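You operate a simulated robot arm through the tools that you are given. There is no shell and no other tool.

Carry out the task below with a simulated robot arm. There is one attempt and no reset: what you move stays moved.

JOB
Switch the jog box from sieve over to screw and jog it for a few seconds.
Fine: the jog box's main switch on, and left on; one hold of JOG; screw stays switched on, the other drive switches off.

Only the result counts: the job must be done as asked and must still hold three seconds after the hand-in. Knocking over, shifting, dropping, spilling or breaking anything else fails it.

ROBOT AND FRAMES
A 7-joint arm with a two-finger parallel gripper, fixed in place. Base frame: the origin is on the floor under the middle of its stand, x ahead of it, y to its left, z up. Readings come in m, rad, newtons and seconds.
With the tool pointing down near the work surface it reaches from about 0.44 to 0.92 m from the base axis. Its first joint turns from -2.496 to 2.496 rad. Payload 3 kg.
The TCP is the grasp point between the finger pads, 0.03 m short of the fingertips. In the tool frame z runs along the fingers and y along their closing line. Largest opening 0.094 m; finger width 0.028, thickness 0.01; the body of the gripper, 0.05 by 0.096 m, starts 0.055 m behind the TCP.
Orientation is told as [roll, pitch, yaw] about the base's x, y, z axes, in that order, counted from this pose: with the fingers straight down and closing along the base's y, the tool's x points along the base's -x, its y along +y and its z along -z.

CONTROLS
- The arm moves only by the tool arm_command. Its arguments are lists of equal length, an entry for each row: "rotation": the turn, a rotation vector about the base's x, y, z in rad, a list of three; "offset": the shift along the base's x, y, z in m, a list of three; "jaw": the opening, from 0 (shut) to 1 (fully open). In form: {"rotation": [[ax, ay, az], ...], "offset": [[dx, dy, dz], ...], "jaw": [jaw, ...]}. A call has 1 to 20 rows; each row shifts and turns the commanded pose from where the row before left it. A row lasts 0.2 s, in which the tool goes at most 0.05 m and 0.15 rad; a call with a longer step from one row to the next is refused whole, and so is a gripper value outside its range. Where a pose cannot be reached the arm comes as near as it can. A force on the tool above 40 N (or 10 N above the force at the start of the call, whichever is more), or a blocked arm, ends the call early, and 0.2 s more pass. The fingers move at their own pace (about 0.072 m/s each) and stop on an object; they squeeze with about 36 N. The grip force told is the motor's: it shows also when the fingers shut on nothing. Time passes only in rows, and 0.2 s behind the last, so rows that do not move let the fingers close. The reply holds the time, the measured pose of the TCP, the force on the tool along the base axes, the opening and the grip force, in the units named above and with some noise, with the torque about the TCP (base axes, N m) and any sound that the robot's microphone picked up, and new pictures: "pictures" is both (left out), scene, wrist or none.
- Cameras (640 x 400 px; columns grow to the right, rows downward): "scene" is fixed at [0.0577, -0.6579, 1.4935]; the picture's right is [0.90, -0.44, 0.00], its down [-0.16, -0.33, -0.93] and it looks along [0.41, 0.83, -0.37] (base axes); focal length 334 px, centre (320, 200). "wrist" rides on the gripper at [0.076, 0.014, -0.103] in the tool frame; the picture's right is [-0.18, 0.98, 0.00], its down [-0.75, -0.14, -0.64] and it looks along [-0.63, -0.12, 0.77] (tool axes); focal length 243 px, centre (320, 200).
- pixel_to_xyz(camera, pixels): for up to 12 pixels [column, row] of the newest picture of that camera ("zoom" is the newest enlarged one), the place [x, y, z] in the base frame of the surface seen there, good to about 0.003 m, but the place of the scene camera against the robot may be out by one fixed shift of up to 0.018 m in any direction. No time passes.
- close_up(camera, box): a new picture of the part [left, top, right, bottom] of that camera's present view, enlarged. No time passes.
- close_job(): hands the job in; it is judged then, once.

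Unless the task says otherwise, let go and move clear before handing in.

The tools are called after "Call:" as name(argument=value, ...) on one line, values as JSON. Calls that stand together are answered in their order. arm_command: Moves the arm, as the interface text tells. Its arguments: {"type":"object","properties":{"rotation":{"type":"array","items":{"type":"array","items":{"type":"number"}}},"offset":{"type":"array","items":{"type":"array","items":{"type":"number"}}},"jaw":{"type":"array","items":{"type":"number"}},"pictures":{"type":"string","enum":["both","scene","wrist","none"]}},"required":["rotation","offset","jaw"]} The other tools are called the same way: pixel_to_xyz (camera, pixels) gives the place of the surface under pixels of a picture; close_up (camera, box) takes an enlarged picture of a part of a camera's view; close_job () hands the job in.

At the start:

```text
time_s: 0.0
tool_pos: [0.3952, 0.5166, 1.1684]
ee_rot: [0.001, 0.0, 0.0]
force: [0.1, -0.5, 0.5]
moment: [0.01, -0.01, 0.05]
width: 0.094
gripper_force: 0.0
```

scene: 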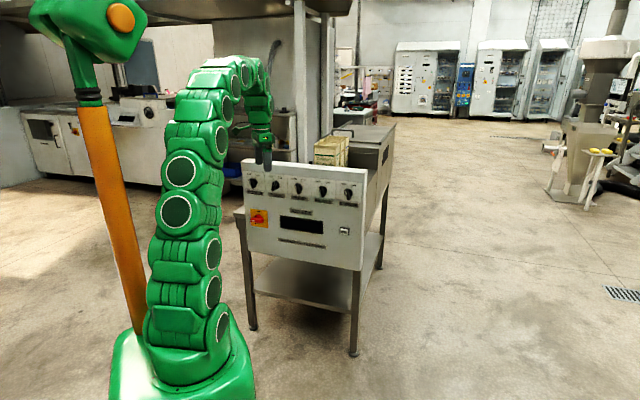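
wrist: 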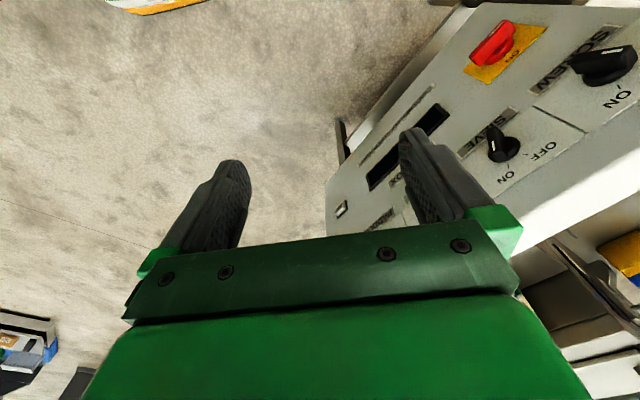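

The scene picture shows a panel with five black rotary knobs (row ~187), a red/yellow main switch at about (258,217) and a small button at about (344,231). I'll zoom in to read the labels.

Call:
close_up(camera="scene", box=[230, 150, 380, 270])

Call:
close_up(camera="wrist", box=[320, 0, 640, 240])

```text
3.33 times, centred on (305, 210) of scene
```

zoom: 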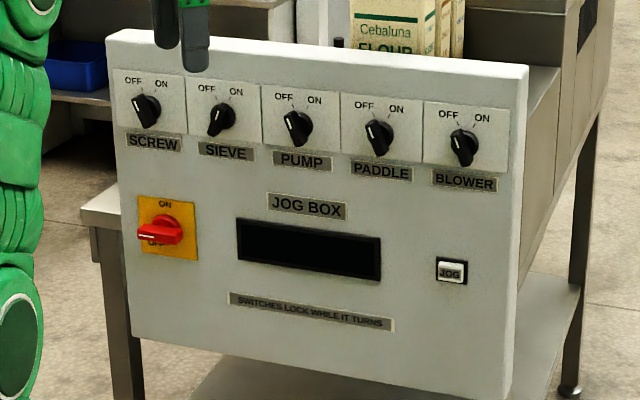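

```text
1.67 times, centred on (480, 120) of wrist
```

zoom: 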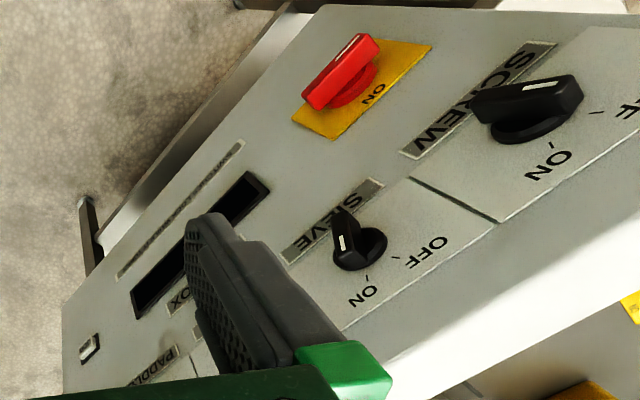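

The screw pointer appears to be at OFF, sieve at ON, and the display is dark. I'll enlarge further to read each pointer and get positions.

Call:
close_up(camera="scene", box=[240, 160, 300, 198])

Call:
close_up(camera="scene", box=[240, 195, 300, 235])

Call:
close_up(camera="scene", box=[290, 160, 360, 205])

Call:
pixel_to_xyz(camera="scene", pixels=[[256, 190], [284, 190], [244, 165], [364, 180], [360, 260], [252, 245], [344, 231], [260, 207], [300, 240], [330, 215]])

Call:
pixel_to_xyz(camera="wrist", pixels=[[497, 145], [610, 62], [492, 45], [502, 143], [340, 208], [480, 75], [520, 165], [525, 150], [600, 125], [540, 110]])

```text
10.53 times, centred on (270, 179) of scene
```

zoom: 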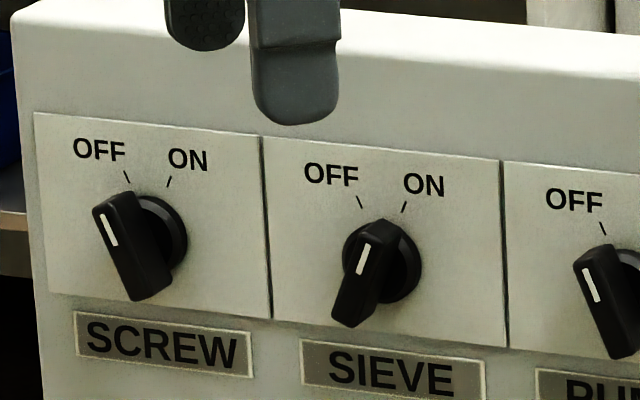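

```text
10.00 times, centred on (270, 215) of scene
```

zoom: 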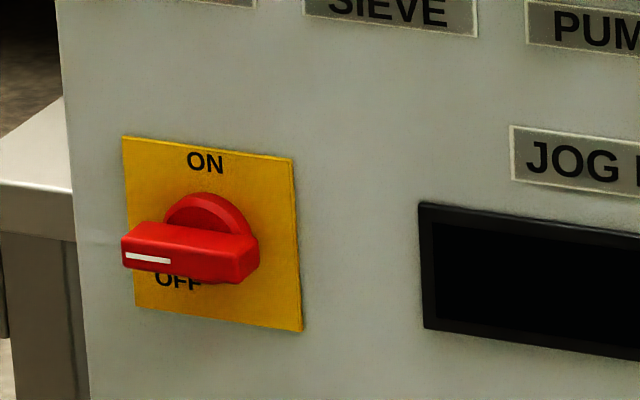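

```text
8.89 times, centred on (325, 182) of scene
```

zoom: 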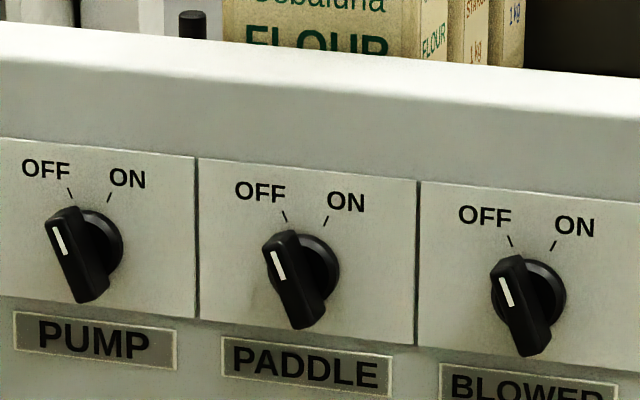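

```text
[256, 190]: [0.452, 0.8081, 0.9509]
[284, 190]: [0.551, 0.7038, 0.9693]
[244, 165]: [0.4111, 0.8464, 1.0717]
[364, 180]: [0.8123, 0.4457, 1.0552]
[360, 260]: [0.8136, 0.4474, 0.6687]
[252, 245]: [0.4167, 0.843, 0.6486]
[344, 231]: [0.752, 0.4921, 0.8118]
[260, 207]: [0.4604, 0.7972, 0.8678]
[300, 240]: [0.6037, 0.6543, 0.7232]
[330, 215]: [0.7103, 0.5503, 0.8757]
```

```text
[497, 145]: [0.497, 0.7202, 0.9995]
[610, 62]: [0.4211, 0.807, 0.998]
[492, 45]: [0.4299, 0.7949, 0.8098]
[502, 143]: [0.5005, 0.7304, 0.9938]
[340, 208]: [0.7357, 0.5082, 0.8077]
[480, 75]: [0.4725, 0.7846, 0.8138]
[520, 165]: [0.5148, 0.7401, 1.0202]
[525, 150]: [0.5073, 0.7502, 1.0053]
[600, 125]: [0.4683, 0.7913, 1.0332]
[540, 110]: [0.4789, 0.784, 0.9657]
```

The close-ups show screw, pump, paddle and blower at OFF, sieve at ON, and the red main switch at (258,217) with its mark to the left (OFF, with ON at the top). The panel is vertical, at about x+y=1.258. I'll turn the tool to point at it, first with a 45° yaw and then pitching forward.

Call:
arm_command(rotation=[[0, 0, 0.1309], [0, 0, 0.1309], [0, 0, 0.1309], [0, 0, 0.1309], [0, 0, 0.1309], [0, 0, 0.1309], [0, 0, 0]], offset=[[-0.005, -0.005, 0], [-0.005, -0.005, 0], [-0.005, -0.005, 0], [-0.005, -0.005, 0], [-0.005, -0.005, 0], [-0.005, -0.005, 0], [0, 0, 0]], jaw=[1, 1, 1, 1, 1, 1, 1], pictures="both")

```text
time_s: 1.6
tool_pos: [0.3639, 0.4848, 1.1679]
ee_rot: [0.001, -0.001, 0.787]
force: [-0.1, 0.0, 0.2]
moment: [0.01, 0.01, -0.02]
width: 0.094
gripper_force: 0.1
```

scene: 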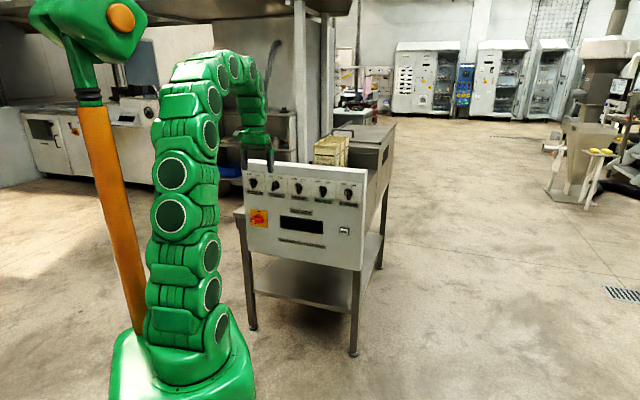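
wrist: 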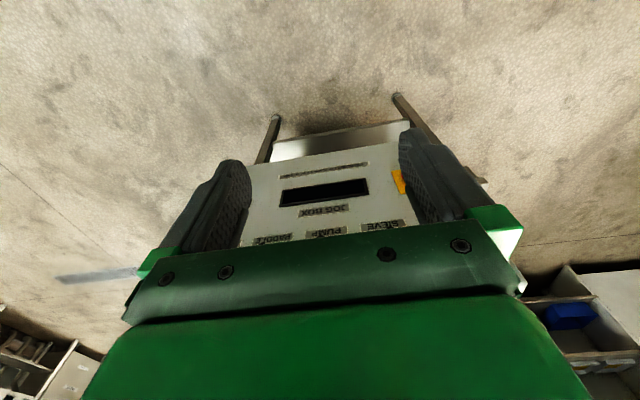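

The yaw reads 0.787, and the panel sits squarely in the wrist view. Next I'll pitch the fingers forward toward the panel by 90° about the panel's horizontal.

Call:
arm_command(rotation=[[0.10097, -0.10097, 0], [0.10097, -0.10097, 0], [0.10097, -0.10097, 0], [0.10097, -0.10097, 0], [0.10097, -0.10097, 0], [0.10097, -0.10097, 0], [0.10097, -0.10097, 0], [0.10097, -0.10097, 0], [0.10097, -0.10097, 0], [0.10097, -0.10097, 0], [0.10097, -0.10097, 0], [0, 0, 0]], offset=[[0, 0, 0], [0, 0, 0], [0, 0, 0], [0, 0, 0], [0, 0, 0], [0, 0, 0], [0, 0, 0], [0, 0, 0], [0, 0, 0], [0, 0, 0], [0, 0, 0], [0, 0, 0]], jaw=[1, 1, 1, 1, 1, 1, 1, 1, 1, 1, 1, 1], pictures="both")

```text
time_s: 4.2
tool_pos: [0.4429, 0.4748, 1.2094]
ee_rot: [-0.004, -1.477, 0.796]
force: [0.4, 0.2, 0.2]
moment: [0.0, 0.0, -0.01]
width: 0.094
gripper_force: 0.1
out of reach, approached as far as the arm can: row 10, 11
```

scene: 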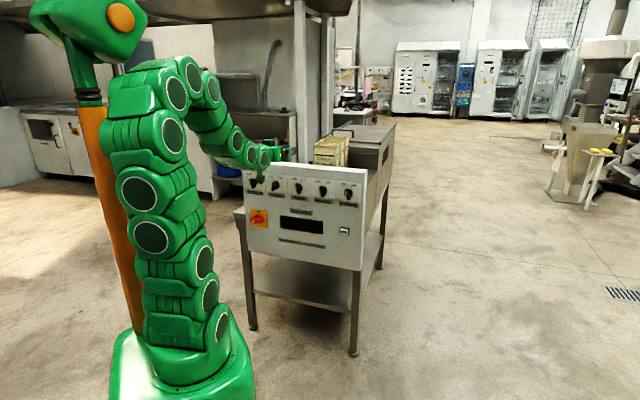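
wrist: 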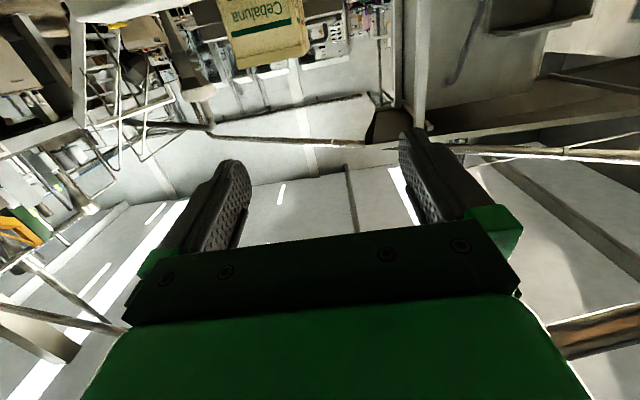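

The tool faces forward, but the arm couldn't fold far enough at that radius, so I'll move outward and down to a viewing stance about 17 cm from the panel and in front of the screw and sieve knobs.

Call:
arm_command(rotation=[[0, 0, 0], [0, 0, 0], [0, 0, 0], [0, 0, 0], [0, 0, 0], [0, 0, 0], [0, 0, 0], [0, 0, 0]], offset=[[0.005, 0.016, -0.027], [0.005, 0.016, -0.027], [0.005, 0.016, -0.027], [0.005, 0.016, -0.027], [0.005, 0.016, -0.027], [0.005, 0.016, -0.027], [0.005, 0.016, -0.027], [0, 0, 0]], jaw=[1, 1, 1, 1, 1, 1, 1, 1], pictures="both")

```text
time_s: 6.0
tool_pos: [0.4764, 0.5858, 1.0169]
ee_rot: [0.023, -1.473, 0.77]
force: [0.5, 0.3, 0.6]
moment: [0.01, -0.01, 0.03]
width: 0.0943
gripper_force: 0.0
```

scene: 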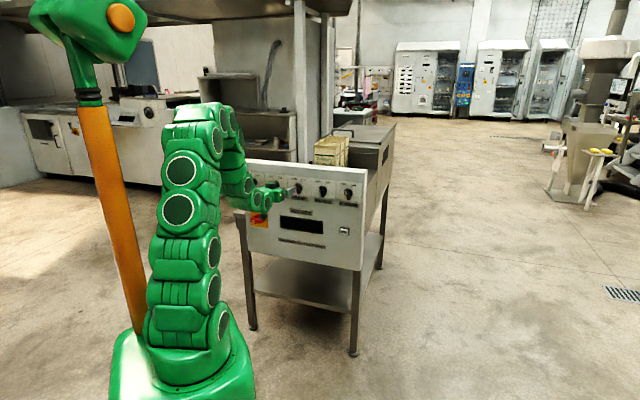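
wrist: 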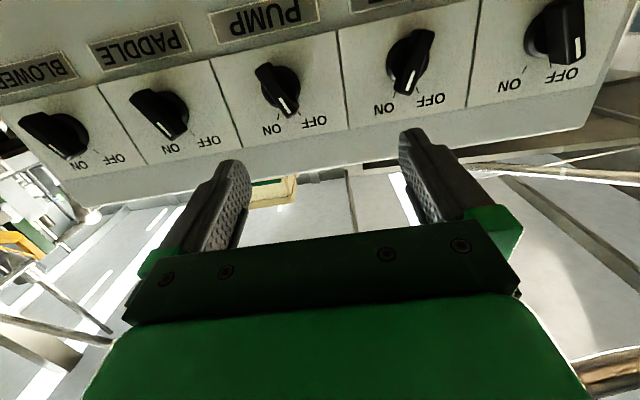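

The commanded pose now tracks the measured one, and the wrist view shows the knobs with screw at (560,30) and sieve at (410,60). I'll level the tool (about 0.098 rad), then lower it and shift toward screw and sieve for accurate positions.

Call:
arm_command(rotation=[[0.0347, -0.0347, 0], [0.0347, -0.0347, 0], [0, 0, 0], [0, 0, 0], [0, 0, 0], [0, 0, 0]], offset=[[-0.012, 0.012, -0.02], [-0.012, 0.012, -0.02], [-0.012, 0.012, -0.02], [-0.012, 0.012, -0.02], [-0.012, 0.012, -0.02], [0, 0, 0]], jaw=[1, 1, 1, 1, 1, 1], pictures="both")

```text
time_s: 7.4
tool_pos: [0.4159, 0.6463, 0.9163]
ee_rot: [1.449, -1.569, -0.658]
force: [0.0, 0.5, -0.4]
moment: [0.01, -0.02, 0.0]
width: 0.0939
gripper_force: 0.0
```

scene: 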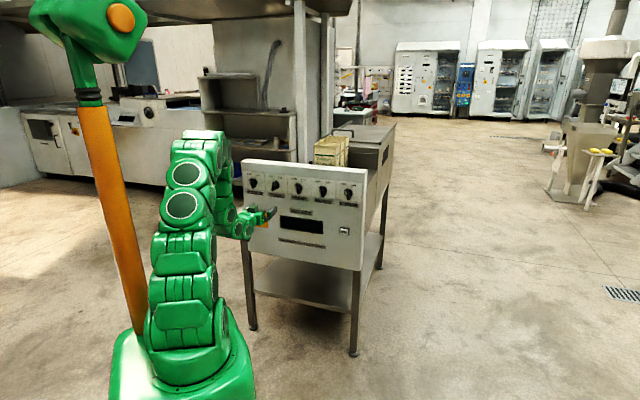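
wrist: 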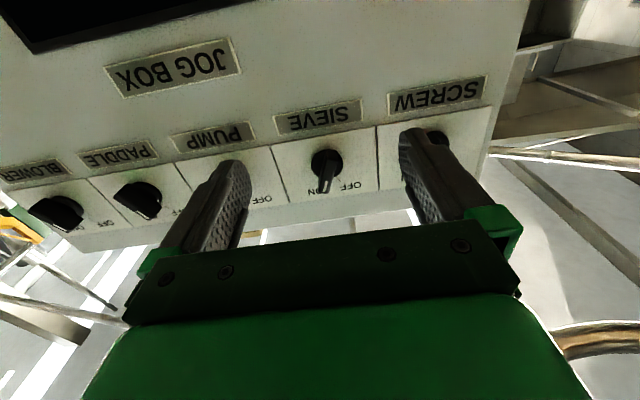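

The tool is now level and faces the panel squarely (roll + yaw ≈ 0.791). I'll sample panel and knob points through the wrist camera, with an enlarged view of the sieve and screw knobs around (325,165) and (435,140).

Call:
pixel_to_xyz(camera="wrist", pixels=[[60, 90], [250, 40], [400, 40], [500, 50], [290, 190], [370, 185], [465, 165], [380, 140], [326, 163], [326, 185], [318, 155], [335, 155]])

Call:
close_up(camera="wrist", box=[260, 90, 500, 240])

```text
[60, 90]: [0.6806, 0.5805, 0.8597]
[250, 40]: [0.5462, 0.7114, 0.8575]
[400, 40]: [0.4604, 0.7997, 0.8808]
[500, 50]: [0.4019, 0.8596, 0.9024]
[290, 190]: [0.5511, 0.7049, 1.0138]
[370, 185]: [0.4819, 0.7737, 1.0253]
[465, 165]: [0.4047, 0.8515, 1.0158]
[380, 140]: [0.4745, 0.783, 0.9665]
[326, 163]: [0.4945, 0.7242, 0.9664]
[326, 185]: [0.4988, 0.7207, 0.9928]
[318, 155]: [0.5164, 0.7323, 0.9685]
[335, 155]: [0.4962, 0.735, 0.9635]
```

```text
2.67 times, centred on (380, 165) of wrist
```

zoom: 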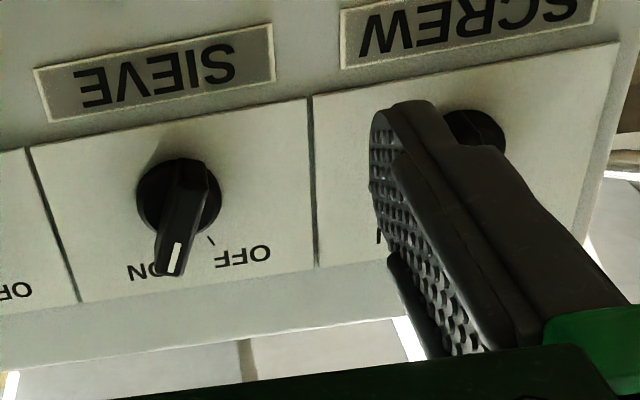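

The wrist samples put the panel at x+y≈1.258 (n≈0.89) and the sieve bar front at n≈0.862. I'll sample more points on the sieve bar in the zoom (white line from (178,243) to (170,272)) to get its exact angle and centre.

Call:
pixel_to_xyz(camera="zoom", pixels=[[178, 244], [171, 271], [192, 180], [186, 200], [182, 220], [172, 200], [205, 200], [165, 274], [184, 274], [145, 200], [215, 210], [180, 160]])

Call:
close_up(camera="wrist", box=[295, 140, 365, 200])

```text
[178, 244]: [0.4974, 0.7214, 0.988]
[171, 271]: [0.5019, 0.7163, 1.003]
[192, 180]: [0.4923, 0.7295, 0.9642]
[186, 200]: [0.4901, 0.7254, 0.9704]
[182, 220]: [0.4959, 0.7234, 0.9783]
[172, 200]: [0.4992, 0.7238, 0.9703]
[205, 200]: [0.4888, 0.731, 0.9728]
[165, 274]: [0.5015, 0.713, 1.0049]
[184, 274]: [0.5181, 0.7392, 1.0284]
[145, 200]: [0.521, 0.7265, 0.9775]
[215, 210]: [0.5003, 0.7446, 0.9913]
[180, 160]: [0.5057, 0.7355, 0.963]
```

```text
6.67 times, centred on (330, 170) of wrist
```

zoom: 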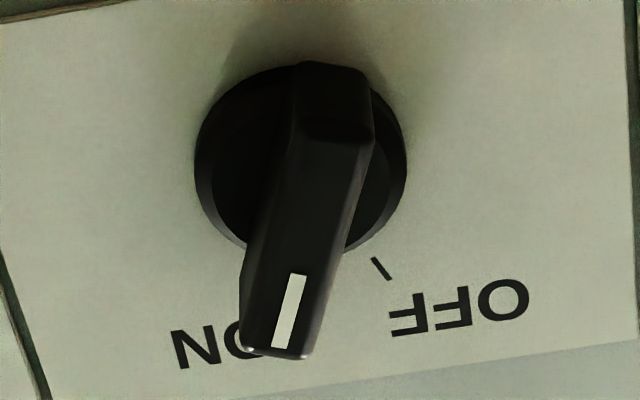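

The ON angle comes out at about 24° right of vertical. In the enlarged picture the bar's front face runs from (335,130) to (280,350), and I'll sample those ends and the disc edges.

Call:
pixel_to_xyz(camera="zoom", pixels=[[336, 125], [333, 145], [282, 345], [276, 350], [270, 180], [365, 160], [250, 300], [325, 300], [205, 165], [400, 165], [310, 230], [340, 80]])

Call:
close_up(camera="wrist", box=[400, 110, 500, 200])

```text
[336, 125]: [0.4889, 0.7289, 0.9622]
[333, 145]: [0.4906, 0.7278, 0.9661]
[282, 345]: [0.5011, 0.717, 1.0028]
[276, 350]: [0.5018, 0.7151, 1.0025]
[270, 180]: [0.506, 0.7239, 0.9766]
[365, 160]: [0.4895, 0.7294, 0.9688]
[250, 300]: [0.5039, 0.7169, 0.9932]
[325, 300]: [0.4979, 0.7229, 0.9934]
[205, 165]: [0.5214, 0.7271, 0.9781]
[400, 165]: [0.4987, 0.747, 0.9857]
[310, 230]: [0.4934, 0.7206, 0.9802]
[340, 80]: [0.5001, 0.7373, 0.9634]
```

```text
4.44 times, centred on (450, 155) of wrist
```

zoom: 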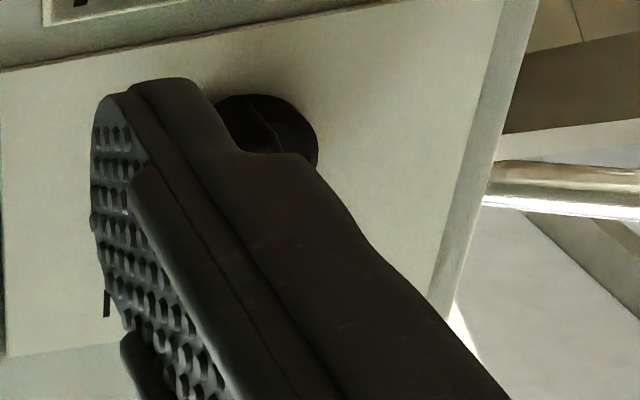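

The sieve bar is centred at s≈-0.160 along the panel (about x=0.496, y=0.722), z≈0.982, leaning 25° to the right (ON). It is 45 mm long, with its front at n≈0.862. I'll line up in front of it with a 25° roll and a part-open jaw.

Call:
arm_command(rotation=[[0.077, 0.077, 0], [0.077, 0.077, 0], [0.077, 0.077, 0], [0.077, 0.077, 0], [0, 0, 0]], offset=[[0.00575, 0.00485, 0.0164], [0.00575, 0.00485, 0.0164], [0.00575, 0.00485, 0.0164], [0.00575, 0.00485, 0.0164], [0, 0, 0]], jaw=[0.48, 0.48, 0.48, 0.48, 0.48], pictures="both")

```text
time_s: 8.6
tool_pos: [0.4386, 0.6672, 0.9805]
ee_rot: [1.574, -1.132, -0.785]
force: [-0.4, 0.2, -0.2]
moment: [0.02, -0.03, -0.01]
width: 0.0449
gripper_force: 0.0
```

scene: 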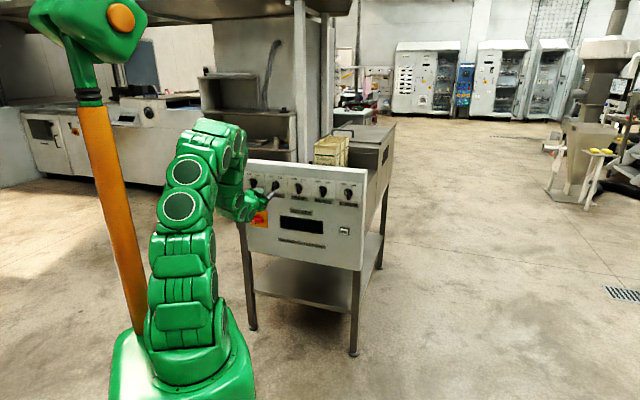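
wrist: 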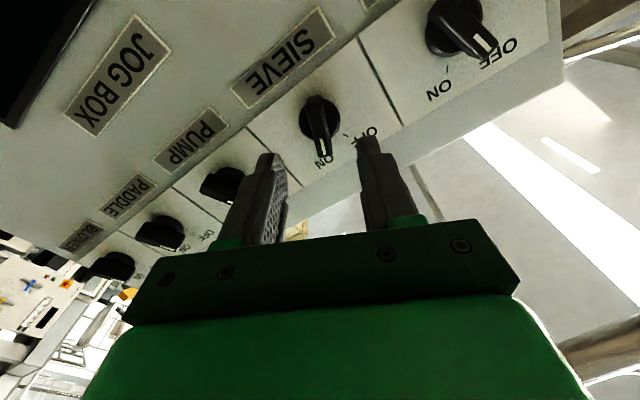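

The tool is rolled 25° and the bar around (320,130) looks aligned with the fingers. I'll zoom in to check the bar ends against the tool axis, which should project to about (320,126) at the bar front.

Call:
close_up(camera="wrist", box=[270, 80, 370, 180])

```text
4.00 times, centred on (320, 130) of wrist
```

zoom: 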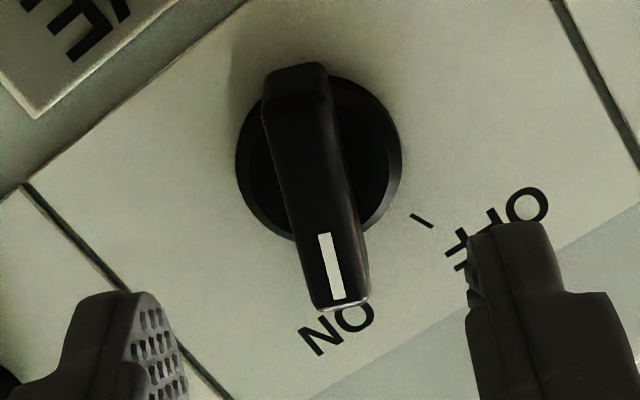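

Call:
pixel_to_xyz(camera="zoom", pixels=[[297, 108], [297, 125], [340, 298], [320, 210], [345, 210], [285, 210], [242, 160], [396, 160], [310, 160], [335, 250], [370, 110], [260, 210]])

```text
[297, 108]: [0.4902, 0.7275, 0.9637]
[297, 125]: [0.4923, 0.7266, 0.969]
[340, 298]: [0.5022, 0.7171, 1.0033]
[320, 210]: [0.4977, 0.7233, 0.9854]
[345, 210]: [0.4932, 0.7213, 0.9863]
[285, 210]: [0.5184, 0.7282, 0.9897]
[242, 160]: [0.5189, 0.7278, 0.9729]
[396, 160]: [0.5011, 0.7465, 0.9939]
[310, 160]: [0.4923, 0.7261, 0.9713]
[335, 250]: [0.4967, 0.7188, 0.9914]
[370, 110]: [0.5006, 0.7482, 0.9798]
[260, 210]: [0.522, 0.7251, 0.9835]
```

The bar centre is confirmed at s≈-0.160, z≈0.983, and the angle agrees within 2°. I'll advance 66 mm so the pads straddle the bar.

Call:
arm_command(rotation=[[0, 0, 0], [0, 0, 0], [0, 0, 0], [0, 0, 0], [0, 0, 0]], offset=[[0.0119, 0.01145, 0.0006], [0.0119, 0.01145, 0.0006], [0.0119, 0.01145, 0.0006], [0.0119, 0.01145, 0.0006], [0, 0, 0]], jaw=[0.48, 0.48, 0.48, 0.48, 0.48], pictures="wrist")

```text
time_s: 9.8
tool_pos: [0.487, 0.7127, 0.9842]
ee_rot: [1.574, -1.134, -0.783]
force: [-0.1, 1.3, -0.2]
moment: [0.0, -0.01, 0.02]
width: 0.0451
gripper_force: 0.0
```

wrist: 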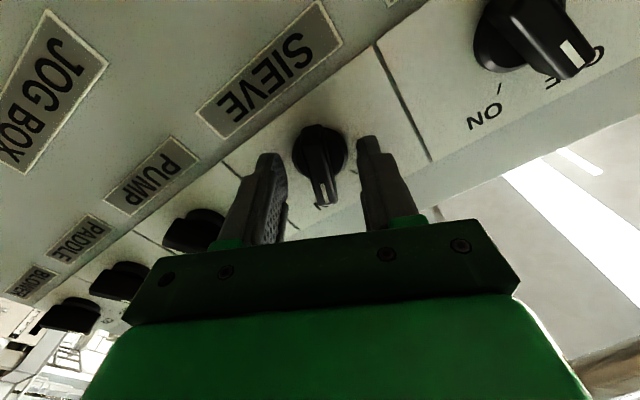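

The TCP is at s=-0.160, n=0.848, z=0.984, straddling the bar with no contact force. I'll close on it.

Call:
arm_command(rotation=[[0, 0, 0], [0, 0, 0], [0, 0, 0]], offset=[[0, 0, 0], [0, 0, 0], [0, 0, 0]], jaw=[0.0, 0.0, 0.0], pictures="wrist")

```text
time_s: 10.6
tool_pos: [0.4874, 0.7115, 0.9834]
ee_rot: [1.574, -1.135, -0.785]
force: [0.9, 0.6, -1.1]
moment: [-1.14, -0.47, -0.47]
width: 0.0134
gripper_force: 44.8
```

wrist: 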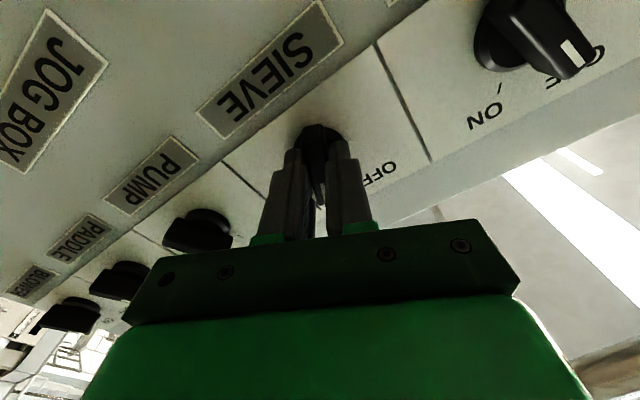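

The bar is gripped (width 13.4 mm, 45 N). I'll turn it counter-clockwise as seen from the front by about 50°, from ON to OFF.

Call:
arm_command(rotation=[[-0.0884, -0.0884, 0], [-0.0884, -0.0884, 0], [-0.0884, -0.0884, 0], [-0.0884, -0.0884, 0], [-0.0884, -0.0884, 0], [-0.0884, -0.0884, 0], [-0.0884, -0.0884, 0], [0, 0, 0]], offset=[[0, 0, 0], [0, 0, 0], [0, 0, 0], [0, 0, 0], [0, 0, 0], [0, 0, 0], [0, 0, 0], [0, 0, 0]], jaw=[0, 0, 0, 0, 0, 0, 0, 0], pictures="both")

```text
time_s: 12.4
tool_pos: [0.4882, 0.712, 0.9841]
ee_rot: [-1.565, -1.133, 2.357]
force: [-7.9, 3.2, -4.9]
moment: [1.37, 0.56, -0.31]
width: 0.0133
gripper_force: 44.5
```

scene: 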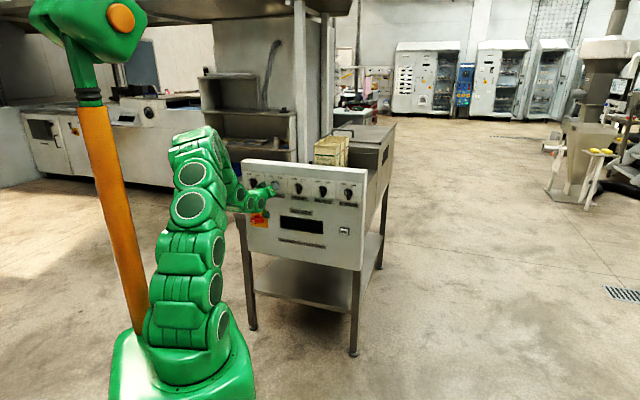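
wrist: 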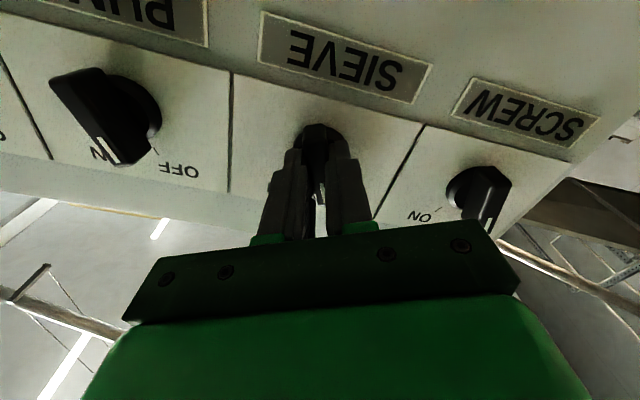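

The knob turned with the tool, which now reads a 25° lean to the left. I'll open the jaw and back off to look at the sieve pointer.

Call:
arm_command(rotation=[[0, 0, 0], [0, 0, 0], [0, 0, 0], [0, 0, 0], [0, 0, 0], [0, 0, 0]], offset=[[0, 0, 0], [0, 0, 0], [-0.0155, -0.0155, 0], [-0.0155, -0.0155, 0], [-0.0155, -0.0155, 0], [0, 0, 0]], jaw=[0.48, 0.48, 0.48, 0.48, 0.48, 0.48], pictures="both")

Call:
close_up(camera="wrist", box=[230, 30, 430, 180])

```text
time_s: 13.8
tool_pos: [0.4414, 0.6659, 0.9846]
ee_rot: [-1.561, -1.133, 2.354]
force: [-0.3, 0.4, -0.7]
moment: [0.0, 0.02, -0.03]
width: 0.0452
gripper_force: 0.1
```

scene: 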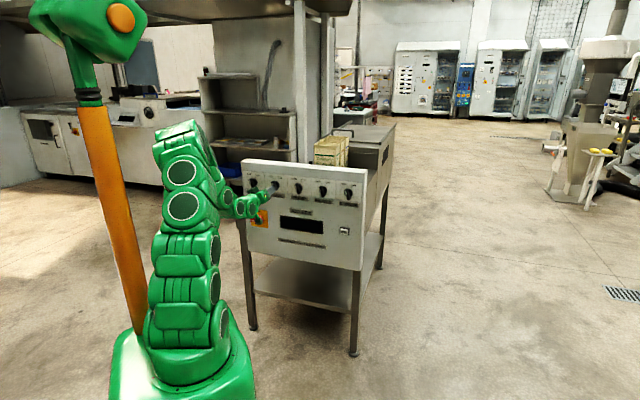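
wrist: 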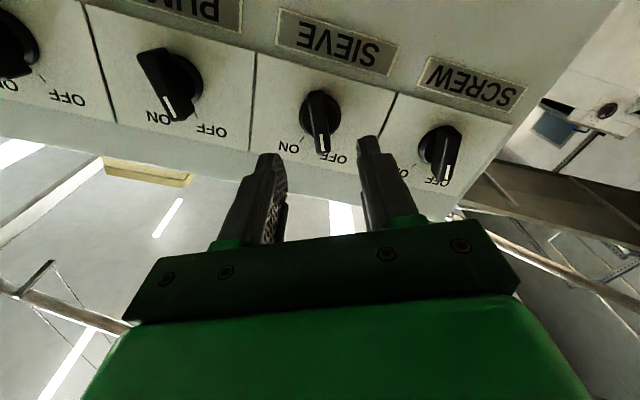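

```text
2.67 times, centred on (330, 105) of wrist
```

zoom: 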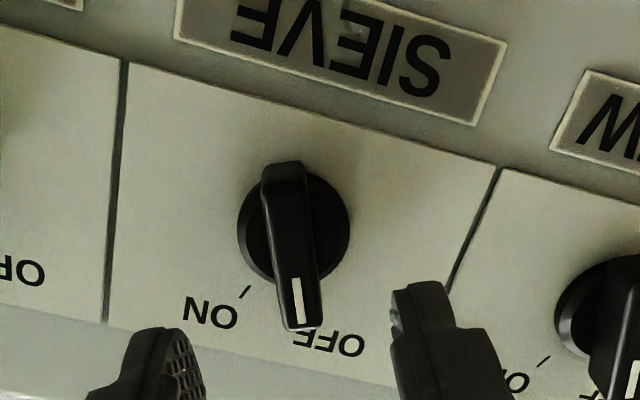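

The sieve pointer has moved toward OFF. I'll sample the sieve and screw bar ends (screw is at OFF) to compare angles.

Call:
pixel_to_xyz(camera="zoom", pixels=[[286, 195], [304, 320], [299, 285], [290, 220]])

Call:
close_up(camera="wrist", box=[400, 90, 500, 200])

Call:
close_up(camera="scene", box=[240, 160, 300, 198])

```text
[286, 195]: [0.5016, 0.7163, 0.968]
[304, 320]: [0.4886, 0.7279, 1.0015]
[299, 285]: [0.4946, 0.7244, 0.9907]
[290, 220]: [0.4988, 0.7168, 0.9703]
```

```text
3.64 times, centred on (450, 145) of wrist
```

zoom: 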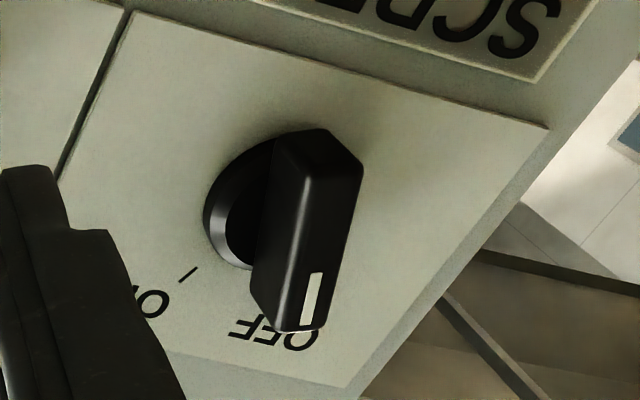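

```text
10.53 times, centred on (270, 179) of scene
```

zoom: 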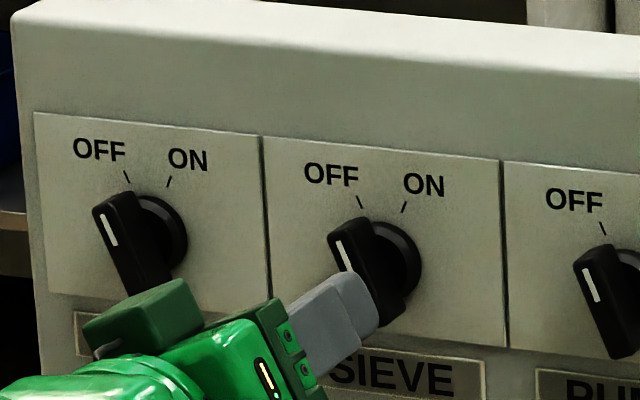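

The sieve bar now sits at the same OFF angle as screw and pump. Next is the screw bar, so I'll sample its points in the wrist view around (450,160).

Call:
pixel_to_xyz(camera="wrist", pixels=[[453, 139], [453, 142], [445, 178], [448, 170], [449, 160], [419, 149], [432, 160], [450, 150], [430, 130], [423, 105]])

```text
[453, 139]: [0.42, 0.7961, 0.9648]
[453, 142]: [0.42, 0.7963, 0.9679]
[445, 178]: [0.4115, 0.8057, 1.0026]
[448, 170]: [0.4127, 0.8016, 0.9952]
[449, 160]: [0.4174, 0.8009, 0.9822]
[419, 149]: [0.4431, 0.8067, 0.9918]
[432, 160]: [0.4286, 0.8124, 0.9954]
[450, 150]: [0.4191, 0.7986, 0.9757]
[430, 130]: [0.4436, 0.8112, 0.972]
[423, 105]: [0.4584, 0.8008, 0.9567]
```

The screw bar centre is at about s≈-0.271, z≈0.983, leaning left (OFF). I'll slide sideways to line up in front of it with the same roll.

Call:
arm_command(rotation=[[0, 0, 0], [0, 0, 0], [0, 0, 0], [0, 0, 0], [0, 0, 0]], offset=[[-0.0198, 0.0198, 0], [-0.0198, 0.0198, 0], [-0.0198, 0.0198, 0], [-0.0198, 0.0198, -0.0015], [0, 0, 0]], jaw=[0.48, 0.48, 0.48, 0.48, 0.48], pictures="both")

Call:
close_up(camera="wrist", box=[270, 80, 370, 180])

```text
time_s: 15.0
tool_pos: [0.3625, 0.7425, 0.9845]
ee_rot: [-1.563, -1.133, 2.356]
force: [0.4, 0.0, -0.8]
moment: [0.01, -0.01, 0.0]
width: 0.0452
gripper_force: 0.0
```

scene: 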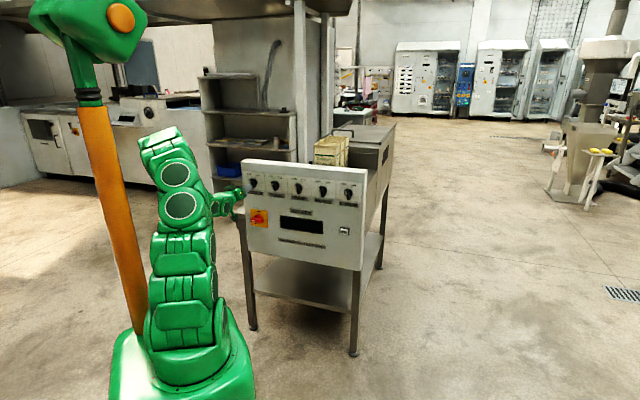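
wrist: 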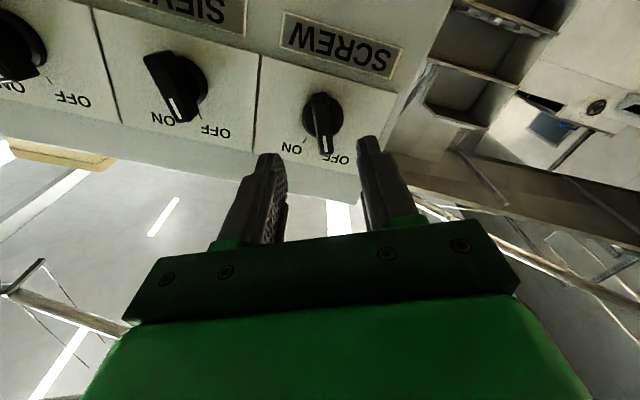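

```text
4.00 times, centred on (320, 130) of wrist
```

zoom: 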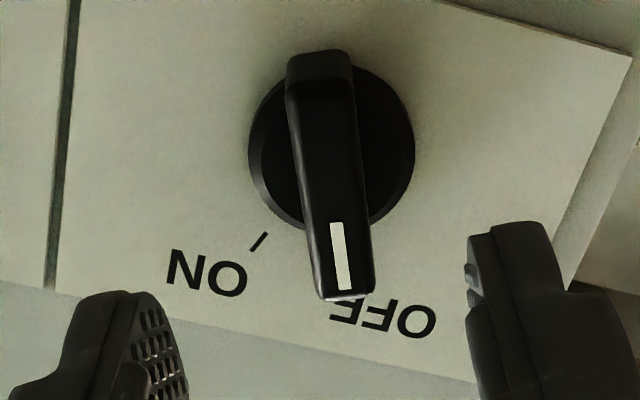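

Call:
pixel_to_xyz(camera="zoom", pixels=[[322, 98], [322, 115], [347, 288], [335, 200], [253, 150], [410, 150], [340, 240], [330, 160], [303, 160], [365, 230], [420, 340], [150, 150]])

```text
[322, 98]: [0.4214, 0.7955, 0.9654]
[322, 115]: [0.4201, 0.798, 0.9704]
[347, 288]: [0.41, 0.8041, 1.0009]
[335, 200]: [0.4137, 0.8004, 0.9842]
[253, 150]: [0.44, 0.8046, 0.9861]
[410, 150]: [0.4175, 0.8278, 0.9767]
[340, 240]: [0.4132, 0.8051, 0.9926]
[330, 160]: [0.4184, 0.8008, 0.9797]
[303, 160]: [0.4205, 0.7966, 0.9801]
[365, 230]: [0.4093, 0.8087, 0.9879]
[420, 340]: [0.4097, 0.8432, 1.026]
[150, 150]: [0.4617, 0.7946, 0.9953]
```

The screw bar is centred at s≈-0.271, z≈0.983, with rest angles of about ±22.5°. I'll correct the roll by 2.5° and advance to straddle the bar.

Call:
arm_command(rotation=[[0.0308, 0.0308, 0], [0, 0, 0], [0, 0, 0], [0, 0, 0], [0, 0, 0]], offset=[[0.01133, 0.01222, -0.0004], [0.01133, 0.01222, -0.0004], [0.01133, 0.01222, -0.0004], [0.01133, 0.01222, -0.0004], [0, 0, 0]], jaw=[0.48, 0.48, 0.48, 0.48, 0.48], pictures="wrist")

Call:
close_up(camera="wrist", box=[240, 100, 400, 220])

```text
time_s: 16.2
tool_pos: [0.4081, 0.7927, 0.9821]
ee_rot: [-1.563, -1.175, 2.355]
force: [0.1, 0.0, 0.4]
moment: [0.04, -0.02, 0.03]
width: 0.0451
gripper_force: 0.1
```

wrist: 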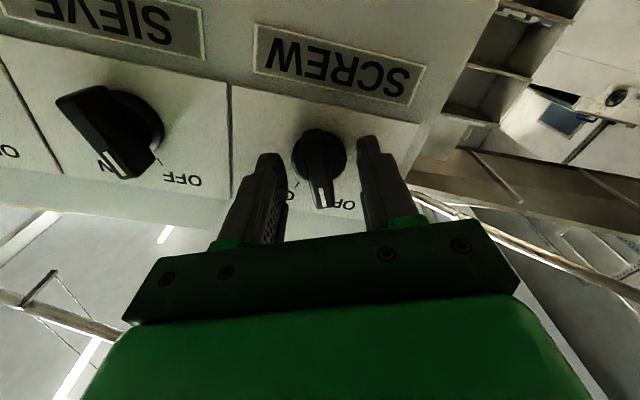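

```text
3.33 times, centred on (320, 160) of wrist
```

zoom: 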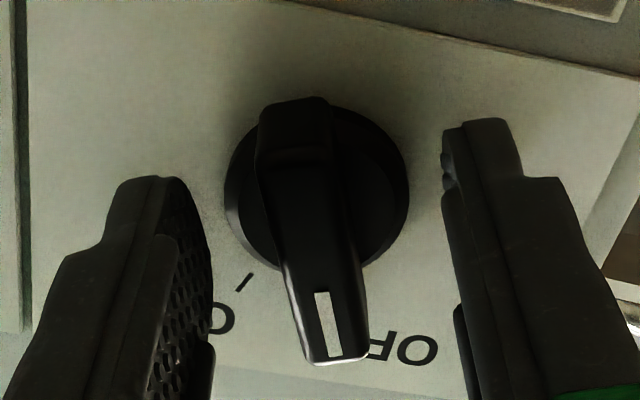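

The fingers straddle the screw bar evenly (disc centred near zoom column 317). I'll close and then turn clockwise by about 46° to ON.

Call:
arm_command(rotation=[[0, 0, 0], [0, 0, 0], [0, 0, 0], [0.0812, 0.0812, 0], [0.0812, 0.0812, 0], [0.0812, 0.0812, 0], [0.0812, 0.0812, 0], [0.0812, 0.0812, 0], [0.0812, 0.0812, 0], [0.0812, 0.0812, 0], [0, 0, 0]], offset=[[0, 0, 0], [0, 0, 0], [0, 0, 0], [0, 0, 0], [0, 0, 0], [0, 0, 0], [0, 0, 0], [0, 0, 0], [0, 0, 0], [0, 0, 0], [0, 0, 0]], jaw=[0, 0, 0, 0, 0, 0, 0, 0, 0, 0, 0], pictures="wrist")

```text
time_s: 18.6
tool_pos: [0.4062, 0.7929, 0.9815]
ee_rot: [1.58, -1.16, -0.784]
force: [13.8, 35.0, 13.3]
moment: [-0.88, -0.42, -0.41]
width: 0.0129
gripper_force: 45.1
```

wrist: 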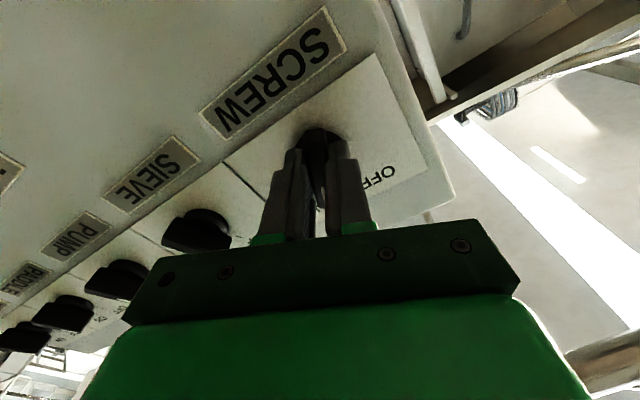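

The tool rolled to about +23.5°, with some side load on the grip. I'll open to relieve it and back off to look.

Call:
arm_command(rotation=[[0, 0, 0], [0, 0, 0], [0, 0, 0], [0, 0, 0], [0, 0, 0], [0, 0, 0]], offset=[[0, 0, 0], [0, 0, 0], [-0.0155, -0.0155, 0], [-0.0155, -0.0155, 0], [-0.0155, -0.0155, 0], [0, 0, 0]], jaw=[0.48, 0.48, 0.48, 0.48, 0.48, 0.48], pictures="both")

Call:
close_up(camera="wrist", box=[240, 50, 400, 180])

Call:
close_up(camera="scene", box=[240, 160, 300, 198])

```text
time_s: 20.0
tool_pos: [0.3599, 0.7455, 0.9796]
ee_rot: [1.576, -1.162, -0.783]
force: [0.3, -1.0, -0.5]
moment: [0.03, 0.0, -0.02]
width: 0.045
gripper_force: 0.0
```

scene: 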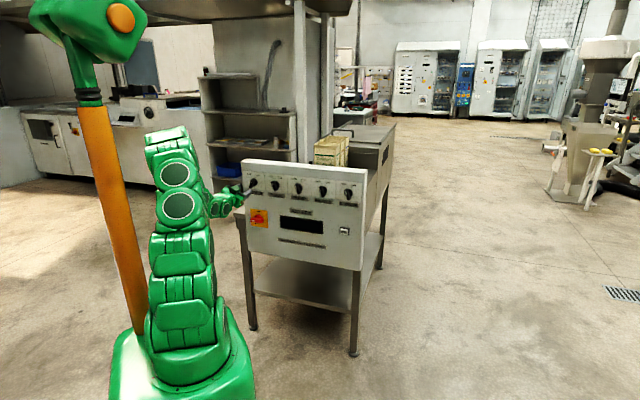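
wrist: 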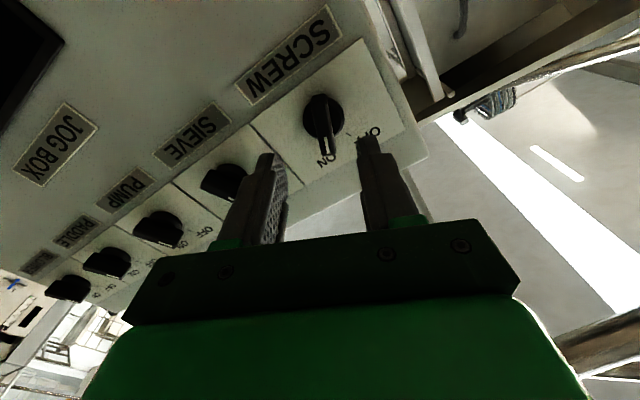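

```text
3.08 times, centred on (320, 115) of wrist
```

zoom: 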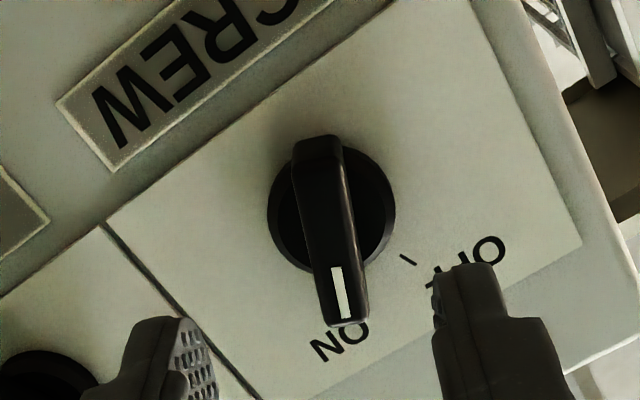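

```text
10.53 times, centred on (270, 179) of scene
```

zoom: 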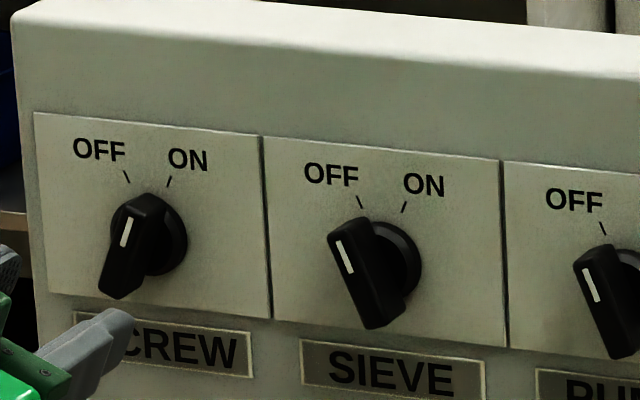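

Both pictures show SCREW at ON and SIEVE at OFF. Next is the main switch: I'll drop to its height while rolling the tool to -90°, so the jaws can straddle its horizontal red handle and turn it clockwise to ON.

Call:
arm_command(rotation=[[-0.1, -0.1, 0], [-0.1, -0.1, 0], [-0.1, -0.1, 0], [-0.1, -0.1, 0], [-0.1, -0.1, 0], [-0.1, -0.1, 0], [-0.1, -0.1, 0], [-0.1, -0.1, 0], [-0.1, -0.1, 0], [-0.1, -0.1, 0], [-0.1, -0.1, 0], [-0.1, -0.1, 0], [-0.1, -0.1, 0], [-0.1, -0.1, 0], [0, 0, 0]], offset=[[-0.006, -0.006, -0.0095], [-0.006, -0.006, -0.0095], [0.0003, -0.0023, -0.0105], [0.0003, -0.0023, -0.0105], [0.0003, -0.0023, -0.0105], [0.0003, -0.0023, -0.0105], [0.0003, -0.0023, -0.0105], [0.0003, -0.0023, -0.0105], [0.0003, -0.0023, -0.0105], [0.0003, -0.0023, -0.0105], [0.0003, -0.0023, -0.0105], [0.0003, -0.0023, -0.0105], [0.0003, -0.0023, -0.0105], [0.0003, -0.0023, -0.0105], [0, 0, 0]], jaw=[0.48, 0.48, 0.48, 0.48, 0.48, 0.48, 0.48, 0.48, 0.48, 0.48, 0.48, 0.48, 0.48, 0.48, 0.48], pictures="both")

```text
time_s: 23.2
tool_pos: [0.3535, 0.7076, 0.8384]
ee_rot: [-1.566, 0.002, 2.356]
force: [-0.1, 0.3, 0.8]
moment: [0.0, -0.01, 0.0]
width: 0.0447
gripper_force: 0.1
```

scene: 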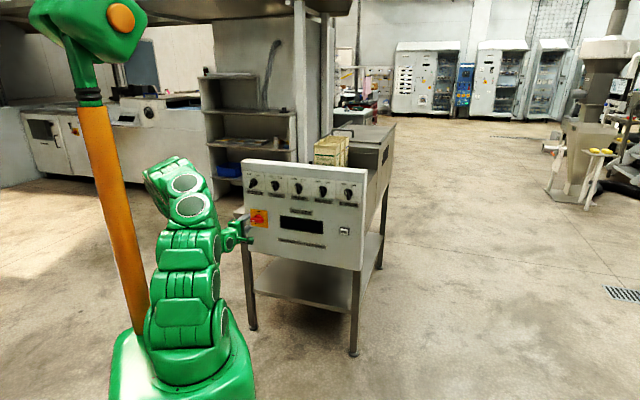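
wrist: 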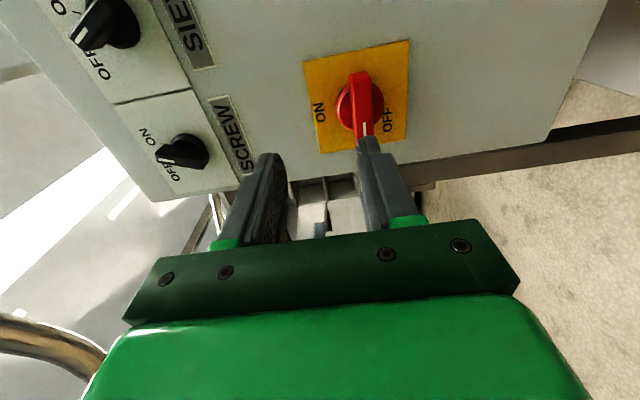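

The roll to -90° succeeded, and the red handle is at about (362,100) in the wrist view. I'll enlarge it and sample points.

Call:
close_up(camera="wrist", box=[290, 30, 430, 160])

Call:
pixel_to_xyz(camera="wrist", pixels=[[362, 80], [363, 100], [365, 130], [355, 130], [305, 63], [409, 42], [405, 138], [320, 150], [340, 105], [380, 95], [358, 75], [370, 100]])

```text
3.08 times, centred on (360, 95) of wrist
```

zoom: 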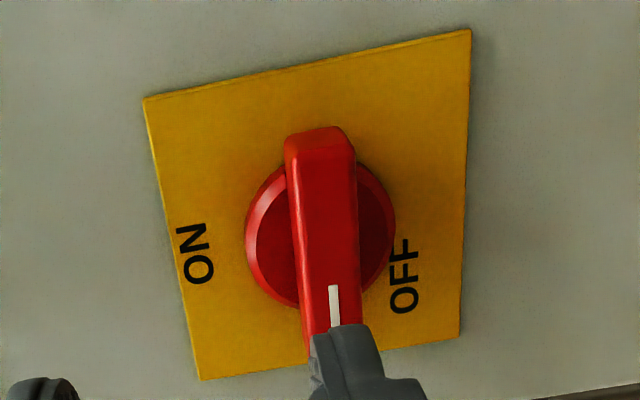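

```text
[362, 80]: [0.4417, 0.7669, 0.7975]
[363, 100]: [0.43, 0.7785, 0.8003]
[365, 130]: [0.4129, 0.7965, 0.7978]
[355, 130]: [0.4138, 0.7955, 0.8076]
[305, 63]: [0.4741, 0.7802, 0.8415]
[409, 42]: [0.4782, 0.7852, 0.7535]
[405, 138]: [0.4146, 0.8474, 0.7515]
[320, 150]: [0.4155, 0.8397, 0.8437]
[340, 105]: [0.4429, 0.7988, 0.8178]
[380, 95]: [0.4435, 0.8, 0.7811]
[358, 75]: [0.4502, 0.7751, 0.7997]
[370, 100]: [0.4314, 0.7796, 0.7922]
```

The yellow plate spans s -0.30…-0.217 and z 0.7515…0.8425, and the red bar front is at n≈0.855, z≈0.799, pointing left with ON at the top. I'll line the tool axis up with the switch centre and open the jaw wider for a clean look.

Call:
arm_command(rotation=[[0, 0, 0], [0, 0, 0], [0, 0, 0]], offset=[[-0.0028, 0.0028, -0.0195], [-0.0028, 0.0028, -0.0195], [0, 0, 0]], jaw=[0.75, 0.75, 0.75], pictures="wrist")

Call:
close_up(camera="wrist", box=[240, 50, 400, 180])

```text
time_s: 24.0
tool_pos: [0.3463, 0.712, 0.7947]
ee_rot: [-1.564, 0.001, 2.355]
force: [-0.3, -0.7, 0.4]
moment: [-0.05, 0.01, -0.02]
width: 0.0706
gripper_force: 0.0
```

wrist: 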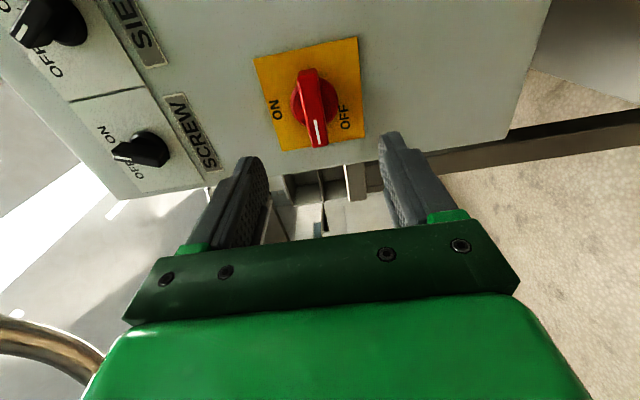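

```text
3.08 times, centred on (320, 115) of wrist
```

zoom: 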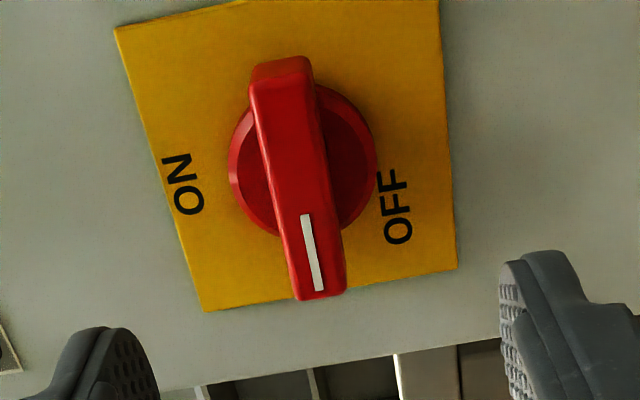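

The full red handle is visible: front face from zoom (284,95) to (318,290), disc between columns 230 and 376. I'll sample these.

Call:
pixel_to_xyz(camera="zoom", pixels=[[284, 100], [318, 288], [300, 190], [232, 165], [374, 165], [270, 190], [322, 190], [300, 290], [340, 285], [185, 185], [395, 205], [290, 60]])

```text
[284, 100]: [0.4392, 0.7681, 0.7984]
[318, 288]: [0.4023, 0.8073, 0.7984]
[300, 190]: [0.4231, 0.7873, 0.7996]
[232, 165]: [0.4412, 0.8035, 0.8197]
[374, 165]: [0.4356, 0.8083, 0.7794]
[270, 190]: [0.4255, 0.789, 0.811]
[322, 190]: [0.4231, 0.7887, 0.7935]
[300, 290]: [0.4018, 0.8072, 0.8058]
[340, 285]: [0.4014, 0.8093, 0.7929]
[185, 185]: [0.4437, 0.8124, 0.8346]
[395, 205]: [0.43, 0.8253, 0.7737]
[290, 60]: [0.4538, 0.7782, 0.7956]
```

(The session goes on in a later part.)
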